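You operate a simulated robot arm through the tools that you are given. There is no shell and no other tool. Be economical: measure what you need, move in short steps, check, and stop when the job is done.

Carry out the task below with a simulated robot arm. There is one attempt and no reset: what you move stays moved.

TASK
Stand the yellow oil can beside the blue bowl. It goes on the side that lies toward x -0.7, y +0.7 (a direction in the base frame), with about 3 cm between them.

It is judged by the outcome, as a careful person would: the job done as asked, and still so three seconds after it is handed in. It fails if anything else is knocked over, pushed out of place, dropped, spilled or broken.

THE ROBOT
A 6-joint arm with a two-finger parallel gripper, fixed in place. Base frame: the origin is at the foot of the arm, x ahead of it, y to its left, z up. Lengths are in mm, angles in degrees, forces in N, time in s.
Its first joint turns from -66.0 to 66.0 degrees. Payload 2.9 kg.
Tool frame: the origin (TCP) lies between the finger pads and is the grasp point; the fingertips stand 30 mm ahead of it; z points along the fingers, y is the line along which they close. The gripper opens to 110 mm. The fingers are 20 mm wide and 10 mm thick; the gripper's body (48 by 112 mm) begins 55 mm behind the TCP.
Orientation is that of the tool frame in the base frame, as a unit quaternion [x, y, z, w]. With the fingers straight down and closing along the base's y, the tool's x points along the base's -x, its y along +y and its z along -z.

THE INTERFACE
- The arm moves only by the tool nudge_tool. Its argument "steps" is a list of rows, each an object (a shift or turn left out is 0, a gripper value left out holds the last) with "claw": the opening, from 0 (shut) to 1 (fully open); "linear": the shift along the tool's x, y, z in units of 50 mm (1.0 is 50 mm), a list of three; "dr": the turn, a rotation vector about the tool's x, y, z in units of 4 degrees (1.0 is 4 degrees), a list of three. In form: [{"claw": claw, "linear": [dx, dy, dz], "dr": [wx, wy, wz]}, ...]. A call has 1 to 12 rows; each row shifts and turns the commanded pose from where the row before left it, along the tool's axes as they then stand. A call with a number of a shift or a turn outside -1 to 1 is refused whole. A row lasts 0.2 s, in which the tool goes at most 50 mm and 8.6 degrees; a call with a longer step from one row to the next is refused whole, and so is a gripper value outside its range. A pose out of reach is approached as far as the arm can. The call stops where the force on the tool passes 40 N (or 10 N more than at its start, if that is more) or the arm is blocked; 0.2 s more then pass. The fingers move at their own pace (about 108 mm/s each) and stop on an object; they squeeze with about 23 N. The grip force told is the motor's: it shows also when the fingers shut on nothing. Time passes only in rows, and 0.2 s behind the last, so rows that do not move let the fingers close. It gives the time, the measured TCP pose, the force on the tool (base axes), the opening and the grip force at its end, in the units of the frame above (readings bear some noise).
- Cameras (640 x 400 px; columns grow to the right, rows downward): "scene" is fixed at [90.4, 444.9, 1388.8]; the picture's right is [-0.62, -0.78, 0.00], its down [-0.43, 0.34, -0.84] and it looks along [0.66, -0.52, -0.55] (base axes); focal length 276 px, centre (320, 200). "wrist" rides on the gripper at [-36, 0, -57] in the tool frame; the picture's right is [0.00, -1.00, 0.00], its down [0.97, 0.00, -0.24] and it looks along [0.24, 0.00, 0.97] (tool axes); focal length 218 px, centre (320, 200).
- grab_frame(camera): a new picture of that camera. No time passes.
- point_at(camera, pixels): for up to 12 pixels [column, row] of the newest picture of that camera ("zoom" is the newest enlarged one), the place [x, y, z] in the base frame of the surface seen there, good to about 3 mm. No time passes.
- close_up(camera, box): a new picture of the part [left, top, right, bottom] of that camera's present view, enlarged. No time passes.
- sign_off(): hands the job in; it is judged then, once.

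Work in short steps. Measure before you move; look again where a grasp or a placing could have gone wrong, and mend it. You have 60 turns and 26 pictures in all, the two below and enlarged ones among them. Open the gripper and draw the arm clear of the work before you hand the job in, unless the task says otherwise; then end with one line.

The tools are called after ">>>" by a JSON object that holds its "op" and its "data". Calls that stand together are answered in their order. nudge_tool: Moves the arm, as the interface text tells. Its arguments: {"type":"object","properties":{"steps":{"type":"array","items":{"type":"object","properties":{"claw":{"type":"number"},"linear":{"type":"array","items":{"type":"number"}},"dr":{"type":"array","items":{"type":"number"}}}}}},"required":["steps"]} The other tools are called the same way: grab_frame (camera) takes a picture; point_at (camera, pixels) gives the place of the surface under pixels of a picture; close_up (camera, box) takes an enlarged picture of a part of a camera's view; sign_off () hands the job in.

At the start:

```text
time: 0.0
tcp_pos: [359.5, 199.2, 1213.8]
tool_rot: [0.0, 1.0, 0.0, 0.0]
ft_force: [-0.2, 0.7, 0.6]
width: 110.0
grip_force: 0.1
```

scene: 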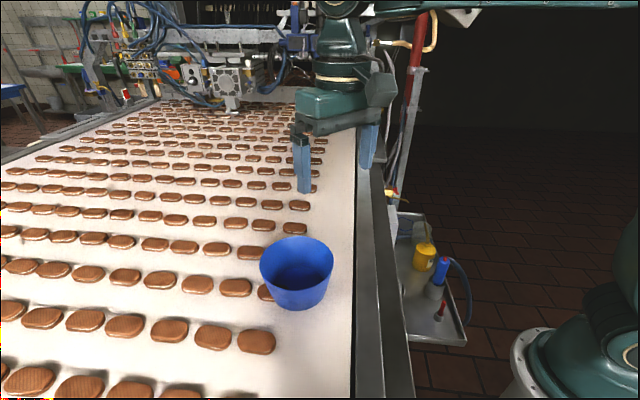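
wrist: 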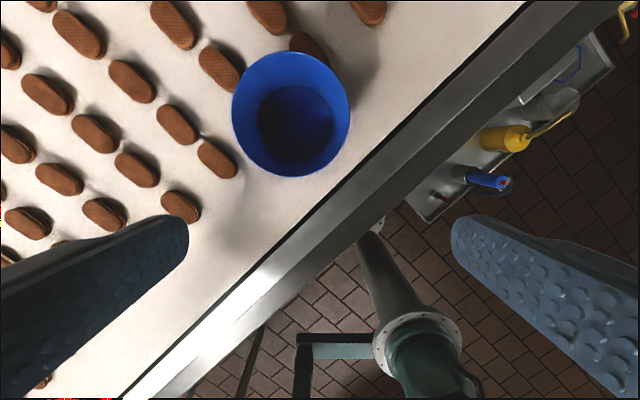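

I'll measure the bowl (scene ~296,270), the oil can (424,255) and their surroundings.

>>> {"op": "close_up", "data": {"camera": "scene", "box": [380, 200, 480, 350]}}

>>> {"op": "close_up", "data": {"camera": "wrist", "box": [400, 20, 640, 230]}}

>>> {"op": "point_at", "data": {"camera": "scene", "pixels": [[424, 247], [424, 260], [441, 265], [434, 290], [440, 315], [410, 300], [262, 265], [331, 265], [297, 240], [293, 290], [340, 340], [396, 330]]}}

>>> {"op": "point_at", "data": {"camera": "wrist", "pixels": [[497, 139], [520, 138], [540, 125], [575, 100], [234, 113], [350, 113], [292, 54], [292, 175], [292, 120], [217, 160], [180, 205], [280, 220]]}}

```text
2.67 times, centred on (430, 275) of scene
```

zoom: 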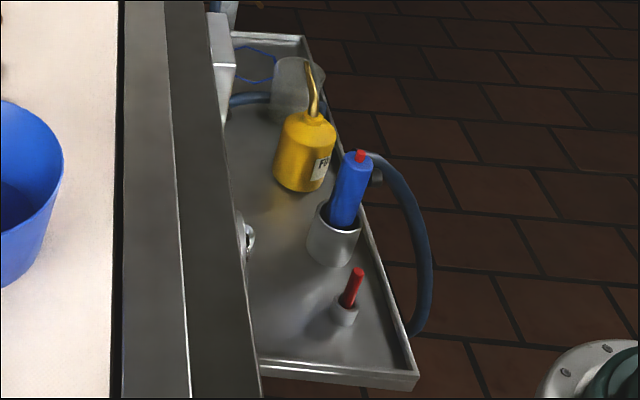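

```text
1.90 times, centred on (520, 125) of wrist
```

zoom: 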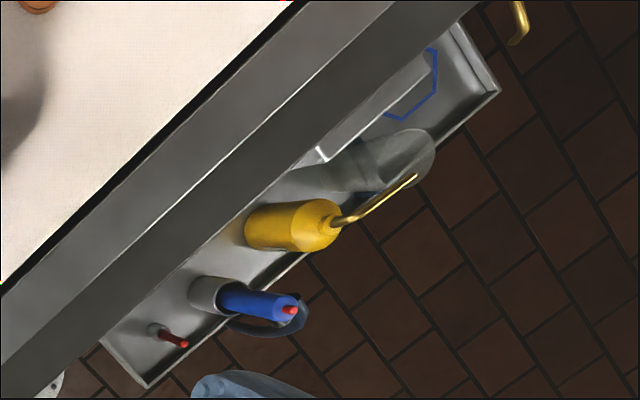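

```text
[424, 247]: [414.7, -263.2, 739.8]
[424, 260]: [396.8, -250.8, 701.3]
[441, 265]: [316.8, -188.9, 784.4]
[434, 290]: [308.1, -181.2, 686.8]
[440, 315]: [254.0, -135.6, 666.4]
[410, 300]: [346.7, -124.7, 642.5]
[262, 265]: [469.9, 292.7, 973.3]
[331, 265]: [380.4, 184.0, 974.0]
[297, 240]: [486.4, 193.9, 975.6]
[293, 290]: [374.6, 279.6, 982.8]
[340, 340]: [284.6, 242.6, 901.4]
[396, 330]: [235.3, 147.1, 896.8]
```

```text
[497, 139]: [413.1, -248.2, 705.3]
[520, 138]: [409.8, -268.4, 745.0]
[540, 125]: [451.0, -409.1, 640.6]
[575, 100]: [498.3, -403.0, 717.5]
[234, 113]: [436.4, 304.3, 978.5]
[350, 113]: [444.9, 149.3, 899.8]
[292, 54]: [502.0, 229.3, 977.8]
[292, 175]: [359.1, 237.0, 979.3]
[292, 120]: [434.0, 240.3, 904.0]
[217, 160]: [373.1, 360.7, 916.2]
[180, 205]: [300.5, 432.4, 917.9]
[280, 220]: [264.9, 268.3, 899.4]
```

The can stands on a tray near (405,-258), base around z 640. I'll measure its spout and body, and the conveyor edge.

>>> {"op": "point_at", "data": {"camera": "zoom", "pixels": [[414, 177], [390, 193], [360, 212], [340, 221], [325, 205], [310, 200], [320, 248], [300, 225], [395, 150], [290, 310], [180, 343], [230, 185]]}}

>>> {"op": "close_up", "data": {"camera": "scene", "box": [400, 210, 464, 250]}}

>>> {"op": "close_up", "data": {"camera": "wrist", "box": [120, 40, 376, 300]}}

```text
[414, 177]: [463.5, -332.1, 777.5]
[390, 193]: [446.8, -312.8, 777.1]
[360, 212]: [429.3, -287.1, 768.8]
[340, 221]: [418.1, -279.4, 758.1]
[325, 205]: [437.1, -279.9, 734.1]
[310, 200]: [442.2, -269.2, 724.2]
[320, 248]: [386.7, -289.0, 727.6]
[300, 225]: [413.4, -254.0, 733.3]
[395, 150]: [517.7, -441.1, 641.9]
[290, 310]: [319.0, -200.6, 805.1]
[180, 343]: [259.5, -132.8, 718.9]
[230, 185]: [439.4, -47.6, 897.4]
```

```text
10.00 times, centred on (432, 230) of scene
```

zoom: 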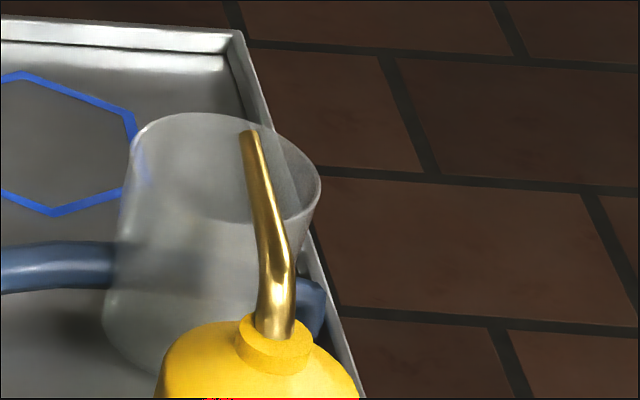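

```text
1.54 times, centred on (248, 170) of wrist
```

zoom: 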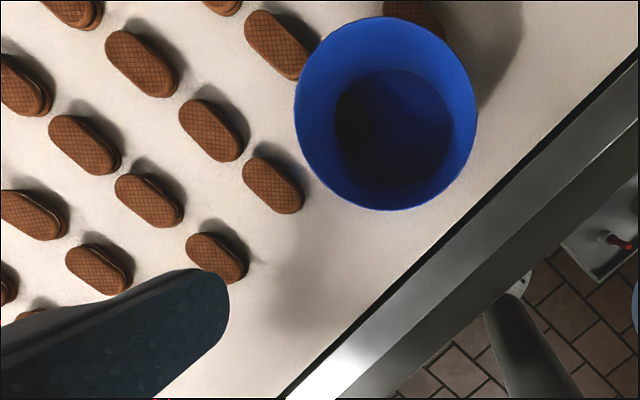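

Bowl centre ≈(431,236), rim radius ≈70. The can axis is ≈(413,-272), its spout points toward (+x,-y) with its tip at z≈777, and a clear cup stands behind it. I move above the can at the present height and turn the tool 45° so the fingers close across the spout direction.

>>> {"op": "nudge_tool", "data": {"steps": [{"claw": 1, "linear": [-0.105, -0.942, 0]}, {"linear": [-0.105, -0.942, 0]}, {"linear": [-0.105, -0.942, 0]}, {"linear": [-0.105, -0.942, 0]}, {"linear": [-0.105, -0.942, 0]}, {"linear": [-0.105, -0.942, 0]}, {"linear": [-0.105, -0.942, 0]}, {"linear": [-0.105, -0.942, 0]}, {"linear": [-0.105, -0.942, 0]}, {"linear": [-0.105, -0.942, 0]}]}}

>>> {"op": "nudge_tool", "data": {"steps": [{"dr": [0, 0, 1], "linear": [0, 0, 1]}, {"dr": [0, 0, 1], "linear": [0, 0, 1]}, {"dr": [0, 0, 1], "linear": [0, 0, 1]}, {"dr": [0, 0, 1], "linear": [0, 0, 1]}, {"dr": [0, 0, 1]}, {"dr": [0, 0, 1]}, {"dr": [0, 0, 1]}, {"dr": [0, 0, 1]}, {"dr": [0, 0, 1]}, {"dr": [0, 0, 1]}, {"dr": [0, 0, 1]}, {"dr": [0, 0, 0.25]}]}}

>>> {"op": "grab_frame", "data": {"camera": "wrist"}}

```text
time: 2.2
tcp_pos: [411.4, -273.5, 1214.3]
tool_rot: [0.0, 1.0, 0.0, -0.001]
ft_force: [0.8, -0.1, 0.1]
width: 109.9
grip_force: 0.0
```

```text
time: 4.8
tcp_pos: [412.6, -273.1, 1013.4]
tool_rot: [0.383, 0.924, 0.0, 0.0]
ft_force: [-0.2, -0.3, 0.4]
width: 110.0
grip_force: 0.0
```

```text
19 pictures are left
```

wrist: 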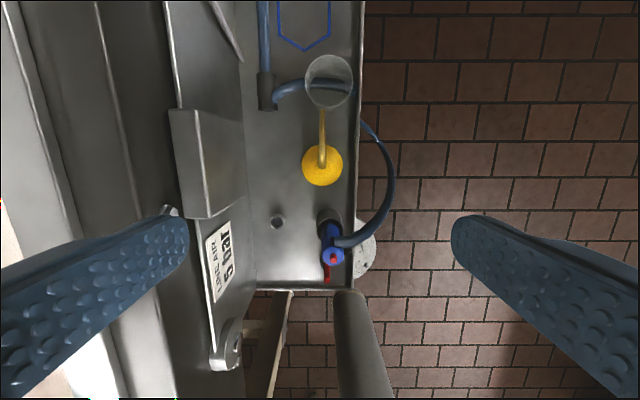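

The view is now aligned: can top at (322,165), spout tip at (322,108), silver box on the left to (245,205). I measure these clearances.

>>> {"op": "point_at", "data": {"camera": "wrist", "pixels": [[303, 167], [341, 167], [322, 184], [322, 160], [322, 110], [322, 135], [330, 58], [330, 106], [235, 160], [202, 160], [354, 170], [330, 255]]}}

>>> {"op": "close_up", "data": {"camera": "wrist", "box": [230, 40, 400, 200]}}

```text
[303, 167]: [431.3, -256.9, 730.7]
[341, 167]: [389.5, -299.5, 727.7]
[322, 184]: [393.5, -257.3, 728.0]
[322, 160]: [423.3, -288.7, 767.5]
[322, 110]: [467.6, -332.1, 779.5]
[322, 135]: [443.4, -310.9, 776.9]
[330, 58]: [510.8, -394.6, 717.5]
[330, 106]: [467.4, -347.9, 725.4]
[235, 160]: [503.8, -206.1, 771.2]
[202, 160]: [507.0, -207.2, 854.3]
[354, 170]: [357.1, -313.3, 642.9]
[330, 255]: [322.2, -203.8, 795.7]
```

```text
2.50 times, centred on (315, 120) of wrist
```

zoom: 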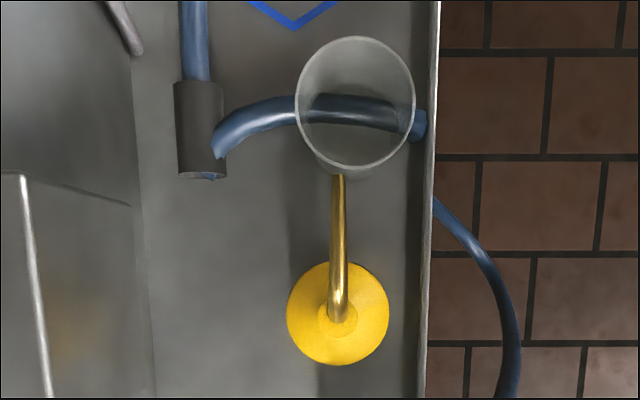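

The can axis computes to (412,-279), diameter ≈60, shoulder z≈729, and the box is clear at 115 mm to the side. I shift 5 mm and descend to just above it.

>>> {"op": "nudge_tool", "data": {"steps": [{"linear": [-0.068, -0.084, 0]}, {"linear": [0, 0, 0.9]}, {"linear": [0, 0, 0.9]}, {"linear": [0, 0, 0.9]}, {"linear": [0, 0, 0.9]}, {"linear": [0, 0, 0.5]}]}}

>>> {"op": "grab_frame", "data": {"camera": "wrist"}}

>>> {"op": "close_up", "data": {"camera": "scene", "box": [360, 130, 500, 270]}}

```text
time: 6.2
tcp_pos: [412.2, -279.0, 807.3]
tool_rot: [0.383, 0.924, 0.0, 0.0]
ft_force: [0.1, 0.7, -0.9]
width: 110.1
grip_force: 0.1
```

```text
17 pictures are left
```

wrist: 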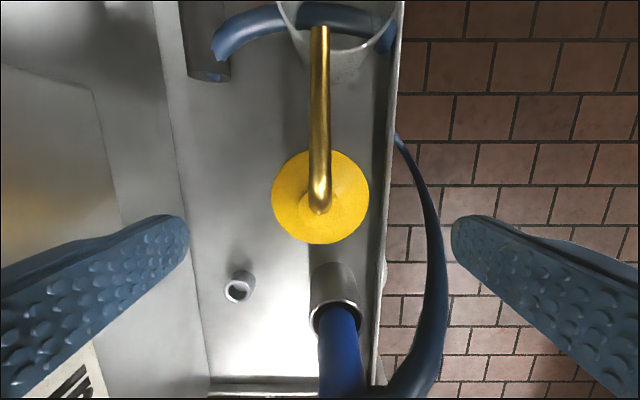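

```text
2.86 times, centred on (430, 200) of scene
```

zoom: 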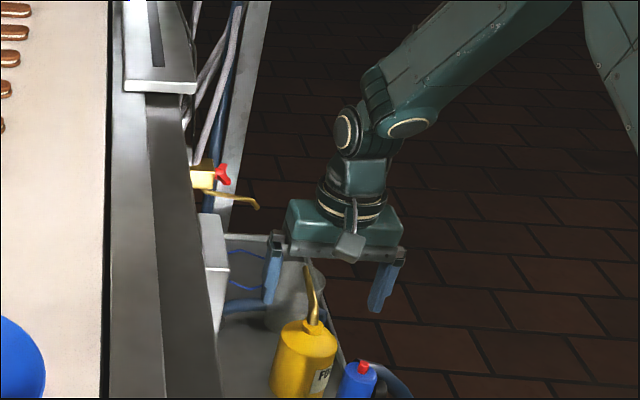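

The can is centred at (320,197). I check the hose beside the right finger before descending further.

>>> {"op": "point_at", "data": {"camera": "wrist", "pixels": [[405, 145], [420, 170], [433, 200], [442, 240], [395, 100], [318, 30], [319, 60], [319, 170], [275, 200], [367, 200], [345, 340]]}}

```text
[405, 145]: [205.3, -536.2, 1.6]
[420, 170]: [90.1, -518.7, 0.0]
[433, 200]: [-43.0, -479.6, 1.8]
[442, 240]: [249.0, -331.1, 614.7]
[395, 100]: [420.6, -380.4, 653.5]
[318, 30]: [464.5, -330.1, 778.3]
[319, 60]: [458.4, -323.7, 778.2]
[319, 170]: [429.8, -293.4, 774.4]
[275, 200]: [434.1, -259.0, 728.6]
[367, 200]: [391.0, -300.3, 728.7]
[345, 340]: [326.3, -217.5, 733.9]
```

The hose is well clear and the can is centred at (412.5,-279.6). I descend to TCP z≈729 (gripper body above the spout) and close.

>>> {"op": "nudge_tool", "data": {"steps": [{"linear": [0, 0, 0.5]}, {"linear": [0, 0, 0.5]}, {"linear": [0, 0, 0.3]}, {"linear": [0, 0, 0.26]}]}}

>>> {"op": "close_up", "data": {"camera": "scene", "box": [380, 180, 480, 280]}}

```text
time: 7.2
tcp_pos: [411.1, -277.2, 731.5]
tool_rot: [0.383, 0.924, 0.0, 0.0]
ft_force: [0.3, -0.6, -0.1]
width: 110.2
grip_force: 0.1
```

```text
4.00 times, centred on (430, 230) of scene
```

zoom: 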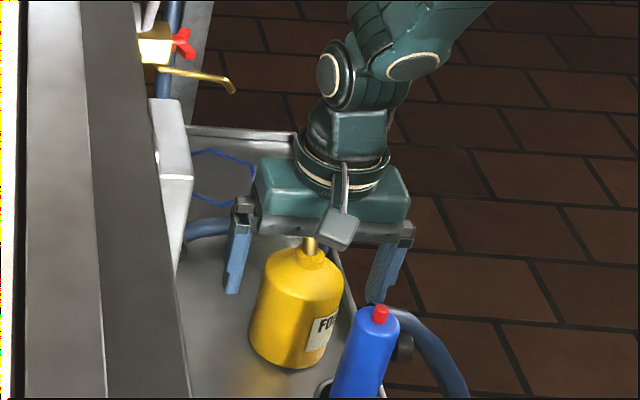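

No contact, with the fingers straddling the can. Close now.

>>> {"op": "nudge_tool", "data": {"steps": [{"claw": 0.7}, {"claw": 0.45}, {"claw": 0.3}, {"claw": 0.3}, {"claw": 0.3}]}}

```text
time: 8.4
tcp_pos: [411.7, -278.7, 730.5]
tool_rot: [0.383, 0.924, 0.0, 0.0]
ft_force: [0.3, -0.5, -0.7]
width: 64.5
grip_force: 23.3
```

Gripped at 64.5 mm with 23 N. I lift a little and check.

>>> {"op": "nudge_tool", "data": {"steps": [{"linear": [0, 0, -0.2]}, {"linear": [0, 0, -0.3]}, {"linear": [0, 0, -0.4]}, {"linear": [0, 0, 0]}]}}

>>> {"op": "grab_frame", "data": {"camera": "wrist"}}

>>> {"op": "close_up", "data": {"camera": "scene", "box": [380, 180, 480, 280]}}

```text
time: 9.4
tcp_pos: [410.5, -278.2, 776.6]
tool_rot: [0.383, 0.924, 0.0, 0.0]
ft_force: [-0.3, -0.1, -2.6]
width: 64.3
grip_force: 23.5
```

```text
14 pictures are left
```

wrist: 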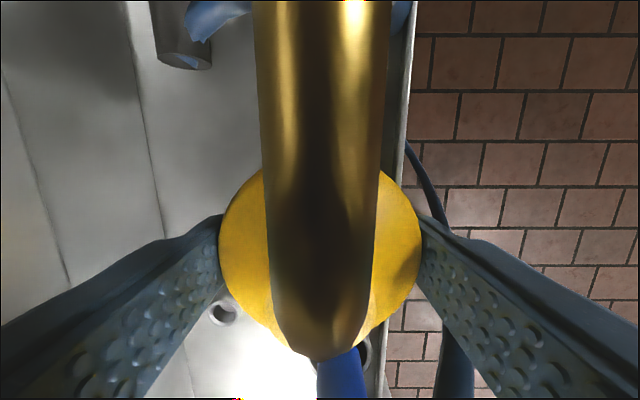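

```text
4.00 times, centred on (430, 230) of scene
```

zoom: 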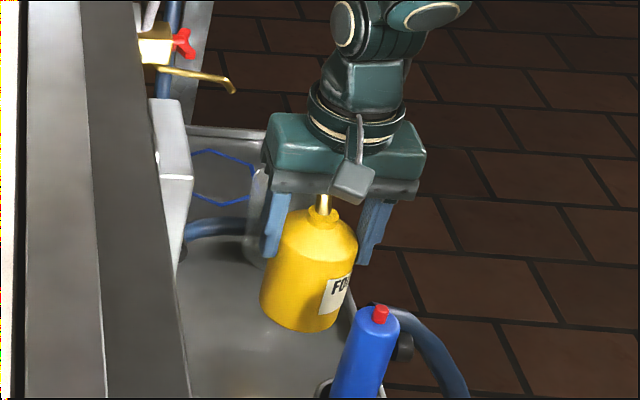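

Held upright. While the view is clear, I measure the free area beside the bowl in the scene, since a biscuit seems to reach near the target spot.

>>> {"op": "close_up", "data": {"camera": "scene", "box": [190, 220, 390, 370]}}

>>> {"op": "nudge_tool", "data": {"steps": [{"linear": [0, 0, -0.8]}, {"linear": [0, 0, -0.9]}, {"linear": [0, 0, -0.9]}, {"linear": [0, 0, -0.9]}, {"linear": [0, 0, -0.9]}, {"linear": [0, 0, -0.9]}, {"linear": [0, 0, -0.9]}, {"linear": [0, 0, -0.9]}, {"linear": [0, 0, -0.9]}, {"linear": [0, 0, -0.6]}]}}

```text
2.67 times, centred on (290, 295) of scene
```

zoom: 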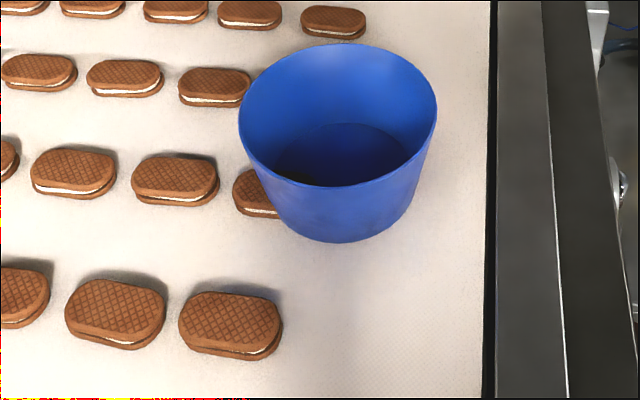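

```text
time: 11.6
tcp_pos: [411.7, -278.1, 1206.2]
tool_rot: [0.382, 0.924, -0.001, 0.0]
ft_force: [-0.7, 0.3, -3.2]
width: 64.4
grip_force: 23.4
```

>>> {"op": "point_at", "data": {"camera": "zoom", "pixels": [[278, 340], [282, 320], [255, 358], [190, 345], [275, 212], [250, 180], [484, 340], [484, 250], [330, 240], [275, 222], [400, 220], [350, 320]]}}

```text
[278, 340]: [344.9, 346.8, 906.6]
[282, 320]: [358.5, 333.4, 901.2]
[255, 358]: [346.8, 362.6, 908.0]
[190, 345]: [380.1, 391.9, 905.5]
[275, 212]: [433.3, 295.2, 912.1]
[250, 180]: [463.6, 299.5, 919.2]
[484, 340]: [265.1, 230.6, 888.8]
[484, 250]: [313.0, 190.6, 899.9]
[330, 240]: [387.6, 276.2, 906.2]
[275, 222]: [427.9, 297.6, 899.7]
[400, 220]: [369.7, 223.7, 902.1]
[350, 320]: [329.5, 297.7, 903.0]
```

The nearest biscuit's end reaches (346,345) (11 mm from the ideal axis), so I'll place the can at ≈(322,313): still 3 cm from the rim, about 10° off the exact direction, clear of the biscuit. First I rotate half of the 180° so the spout ends up pointing away from the bowl.

>>> {"op": "nudge_tool", "data": {"steps": [{"dr": [0, 0, -1]}, {"dr": [0, 0, -1]}, {"dr": [0, 0, -1]}, {"dr": [0, 0, -1]}, {"dr": [0, 0, -1]}, {"dr": [0, 0, -1]}, {"dr": [0, 0, -1]}, {"dr": [0, 0, -1]}, {"dr": [0, 0, -1]}, {"dr": [0, 0, -1]}, {"dr": [0, 0, -1]}, {"dr": [0, 0, -0.25]}]}}

>>> {"op": "nudge_tool", "data": {"steps": [{"dr": [0, 0, -1]}, {"dr": [0, 0, -1]}, {"dr": [0, 0, -1]}, {"dr": [0, 0, -1]}, {"dr": [0, 0, -1]}, {"dr": [0, 0, -1]}, {"dr": [0, 0, -1]}, {"dr": [0, 0, -1]}, {"dr": [0, 0, -1]}, {"dr": [0, 0, -1]}, {"dr": [0, 0, -1]}, {"dr": [0, 0, -0.25]}]}}

```text
time: 14.2
tcp_pos: [411.9, -279.3, 1206.6]
tool_rot: [0.0, 1.0, 0.0, -0.001]
ft_force: [0.9, -0.9, -2.1]
width: 64.3
grip_force: 23.1
```

```text
time: 16.8
tcp_pos: [411.5, -278.6, 1203.9]
tool_rot: [-0.384, 0.923, 0.0, -0.001]
ft_force: [0.6, -0.9, -2.6]
width: 64.6
grip_force: 22.8
```

Now I carry it over at z≈1205 (can bottom ≈1117, well above the bowl rim).

>>> {"op": "nudge_tool", "data": {"steps": [{"linear": [-0.507, 0.6886, 0]}, {"linear": [-0.507, 0.6886, 0]}, {"linear": [-0.507, 0.6886, 0]}, {"linear": [-0.507, 0.6886, 0]}, {"linear": [-0.507, 0.6886, 0]}, {"linear": [-0.507, 0.6886, 0]}, {"linear": [-0.507, 0.6886, 0]}, {"linear": [-0.507, 0.6886, 0]}, {"linear": [-0.507, 0.6886, 0]}, {"linear": [-0.507, 0.6886, 0]}, {"linear": [-0.507, 0.6886, 0]}, {"linear": [-0.507, 0.6886, 0]}]}}

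>>> {"op": "nudge_tool", "data": {"steps": [{"linear": [-0.507, 0.6886, 0]}, {"linear": [-0.507, 0.6886, 0]}, {"dr": [0, 0, -1]}, {"dr": [0, 0, -1]}, {"dr": [0, 0, -1]}, {"dr": [0, 0, -1]}, {"dr": [0, 0, -1]}, {"dr": [0, 0, -1]}, {"dr": [0, 0, -1]}, {"dr": [0, 0, -1]}, {"dr": [0, 0, -1]}, {"dr": [0, 0, -1]}]}}

>>> {"op": "nudge_tool", "data": {"steps": [{"dr": [0, 0, -1]}, {"dr": [0, 0, -1]}, {"dr": [0, 0, -1]}, {"dr": [0, 0, -1]}, {"dr": [0, 0, -1]}, {"dr": [0, 0, -1]}, {"dr": [0, 0, -1]}, {"dr": [0, 0, -1]}, {"dr": [0, 0, -1]}, {"dr": [0, 0, -1]}, {"dr": [0, 0, -1]}, {"dr": [0, 0, -0.5]}]}}

>>> {"op": "grab_frame", "data": {"camera": "scene"}}

```text
time: 19.4
tcp_pos: [348.0, 227.7, 1237.6]
tool_rot: [-0.383, 0.924, 0.0, 0.0]
ft_force: [0.0, 0.4, -2.9]
width: 64.4
grip_force: 23.0
out of reach, approached as far as the arm can: row 3, 4, 5, 6, 8
```

```text
time: 22.0
tcp_pos: [335.8, 311.4, 1236.6]
tool_rot: [-0.676, 0.737, 0.0, 0.0]
ft_force: [0.3, -0.1, -3.0]
width: 64.4
grip_force: 23.2
```

```text
time: 24.6
tcp_pos: [336.1, 310.4, 1236.5]
tool_rot: [0.91, -0.414, 0.0, 0.0]
ft_force: [-0.5, -0.4, -2.8]
width: 64.6
grip_force: 23.1
```

```text
11 pictures are left
```

scene: 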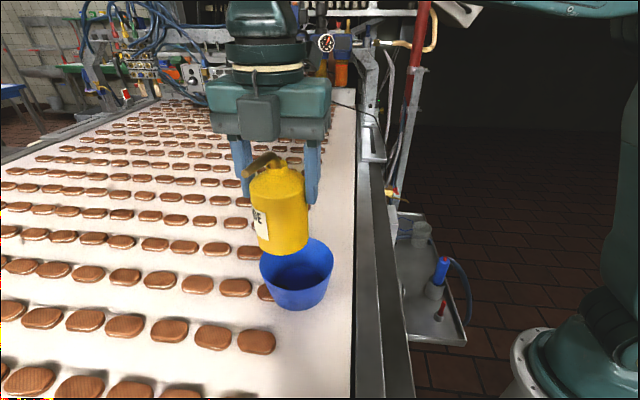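

The can is upright at (336,310,1237). I finish the last 4° of rotation, shift to (322,313) and lower partway.

>>> {"op": "nudge_tool", "data": {"steps": [{"dr": [0, 0, -1]}, {"linear": [-0.244, 0.164, 0]}, {"linear": [0, 0, 0.8]}, {"linear": [0, 0, 0.8]}, {"linear": [0, 0, 0.8]}, {"linear": [0, 0, 0.6]}, {"linear": [0, 0, 0.4]}, {"linear": [0, 0, 0]}]}}

>>> {"op": "grab_frame", "data": {"camera": "scene"}}

```text
time: 26.4
tcp_pos: [321.6, 313.0, 1066.2]
tool_rot: [0.924, -0.382, 0.0, 0.0]
ft_force: [0.7, -0.4, -3.6]
width: 64.7
grip_force: 22.7
```

```text
10 pictures are left
```

scene: 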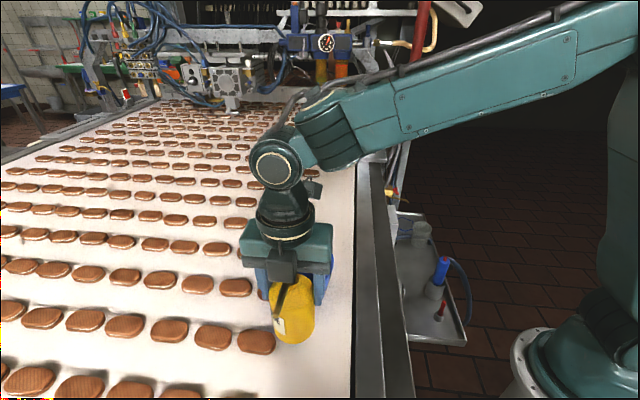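

At (321.6,313.0) exactly. I lower to ~6 mm above the belt and look.

>>> {"op": "nudge_tool", "data": {"steps": [{"linear": [0, 0, 0.5]}, {"linear": [0, 0, 0.4]}, {"linear": [0, 0, 0.3]}, {"linear": [0, 0, 0.16]}, {"linear": [0, 0, 0]}]}}

>>> {"op": "close_up", "data": {"camera": "scene", "box": [190, 240, 390, 390]}}

```text
time: 27.6
tcp_pos: [321.6, 312.7, 998.4]
tool_rot: [0.923, -0.384, 0.001, 0.0]
ft_force: [0.1, -0.2, -2.7]
width: 64.2
grip_force: 23.1
```

```text
2.67 times, centred on (290, 315) of scene
```

zoom: 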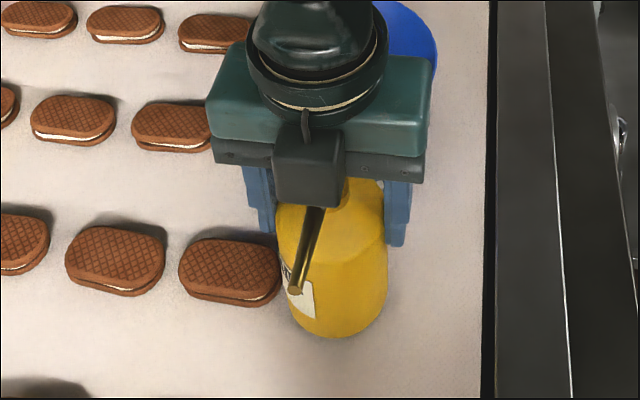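

The can hangs beside the biscuit (zoom 280,270). I verify the clearance there.

>>> {"op": "point_at", "data": {"camera": "zoom", "pixels": [[279, 270], [279, 262], [276, 285], [292, 305], [286, 285], [385, 280], [335, 334], [330, 300], [400, 300]]}}

```text
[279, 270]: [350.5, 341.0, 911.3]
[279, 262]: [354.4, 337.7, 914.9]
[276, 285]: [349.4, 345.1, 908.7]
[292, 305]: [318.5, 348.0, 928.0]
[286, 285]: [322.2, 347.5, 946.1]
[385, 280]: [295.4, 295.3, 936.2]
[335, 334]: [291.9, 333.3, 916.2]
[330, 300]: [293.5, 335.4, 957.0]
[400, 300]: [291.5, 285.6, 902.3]
```

Clearance to the biscuit is about 7 mm and the gap to the rim about 3 cm. I lower gently the last ~9 mm.

>>> {"op": "nudge_tool", "data": {"steps": [{"linear": [0, 0, 0.06]}, {"linear": [0, 0, 0.04]}, {"linear": [0, 0, 0.02]}, {"linear": [0, 0, 0]}]}}

```text
time: 28.6
tcp_pos: [321.1, 313.2, 992.7]
tool_rot: [0.924, -0.382, 0.0, 0.001]
ft_force: [0.2, 0.5, -2.9]
width: 64.4
grip_force: 23.5
```

>>> {"op": "nudge_tool", "data": {"steps": [{"linear": [0, 0, 0.02]}, {"linear": [0, 0, 0.02]}, {"linear": [0, 0, 0]}]}}

```text
time: 29.4
tcp_pos: [321.7, 313.1, 991.5]
tool_rot: [0.924, -0.383, -0.001, -0.001]
ft_force: [-1.6, -0.1, 2.5]
width: 64.4
grip_force: 23.0
```

The force changed from -2.9 to +2.5 N, so the can touches the belt. I press 0.5 mm more, then open gently.

>>> {"op": "nudge_tool", "data": {"steps": [{"linear": [0, 0, 0.01]}, {"claw": 0.62}, {"claw": 0.68}, {"claw": 0.8}, {"claw": 0.8}]}}

>>> {"op": "close_up", "data": {"camera": "scene", "box": [190, 240, 390, 390]}}

```text
time: 30.6
tcp_pos: [320.5, 312.8, 989.3]
tool_rot: [0.924, -0.383, 0.0, 0.0]
ft_force: [0.4, -0.3, 0.8]
width: 87.8
grip_force: 0.1
```

```text
2.67 times, centred on (290, 315) of scene
```

zoom: 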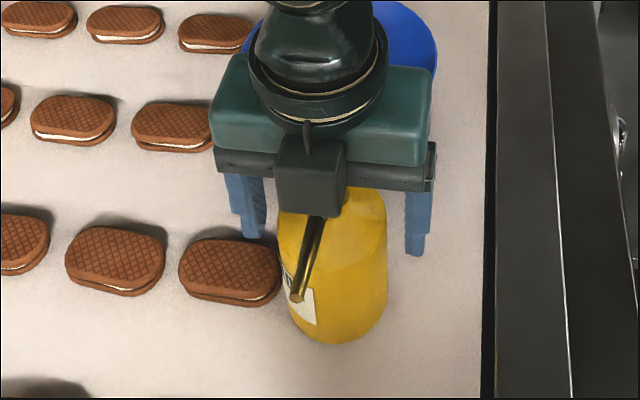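

The can stands released. I raise the arm straight up, watching the spout, well above everything.

>>> {"op": "nudge_tool", "data": {"steps": [{"linear": [0, 0, -0.3]}, {"linear": [0, 0, -0.5]}, {"linear": [0, 0, -0.8]}, {"linear": [0, 0, -0.9]}, {"linear": [0, 0, -0.9]}, {"linear": [0, 0, -0.9]}, {"linear": [0, 0, 0]}]}}

>>> {"op": "grab_frame", "data": {"camera": "wrist"}}

>>> {"op": "grab_frame", "data": {"camera": "scene"}}

```text
time: 32.2
tcp_pos: [321.3, 312.4, 1206.1]
tool_rot: [0.924, -0.382, 0.001, 0.001]
ft_force: [-0.7, 0.0, 0.4]
width: 88.0
grip_force: 0.1
```

```text
7 pictures are left
```

wrist: 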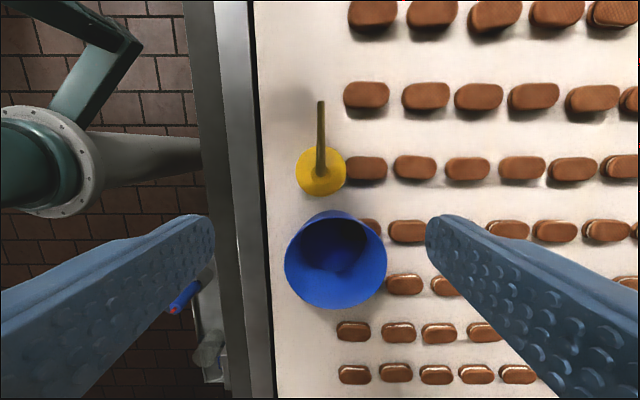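

```text
6 pictures are left
```

scene: 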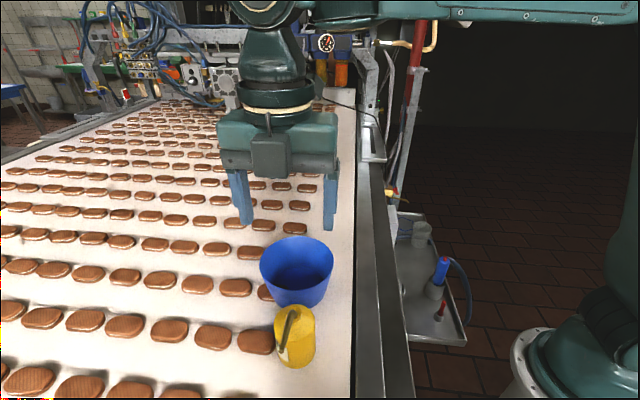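

The can stands upright beside the bowl and nothing else has moved. I check the gap.

>>> {"op": "point_at", "data": {"camera": "wrist", "pixels": [[298, 172], [346, 172], [320, 194], [338, 212], [286, 260], [386, 262], [335, 308], [350, 170]]}}

```text
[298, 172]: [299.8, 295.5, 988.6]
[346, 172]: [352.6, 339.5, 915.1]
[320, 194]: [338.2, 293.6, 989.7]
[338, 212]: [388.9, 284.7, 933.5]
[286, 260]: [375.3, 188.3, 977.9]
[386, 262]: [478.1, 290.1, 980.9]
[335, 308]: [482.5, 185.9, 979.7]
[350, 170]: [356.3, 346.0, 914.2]
```

The gap is about 3–3.5 cm in the requested direction, the can is upright and clear of the biscuit, and the gripper is open and well above. I hand it in.

>>> {"op": "sign_off", "data": {}}

```text
The job is handed in.
```

The yellow oil can now stands upright on the belt beside the blue bowl, with a gap I measured at roughly 3 to 3.5 cm; it sits about 10° off the exact (-0.7, +0.7) direction to clear a nearby biscuit, its spout points away from the bowl, and nothing else appears to have been disturbed.
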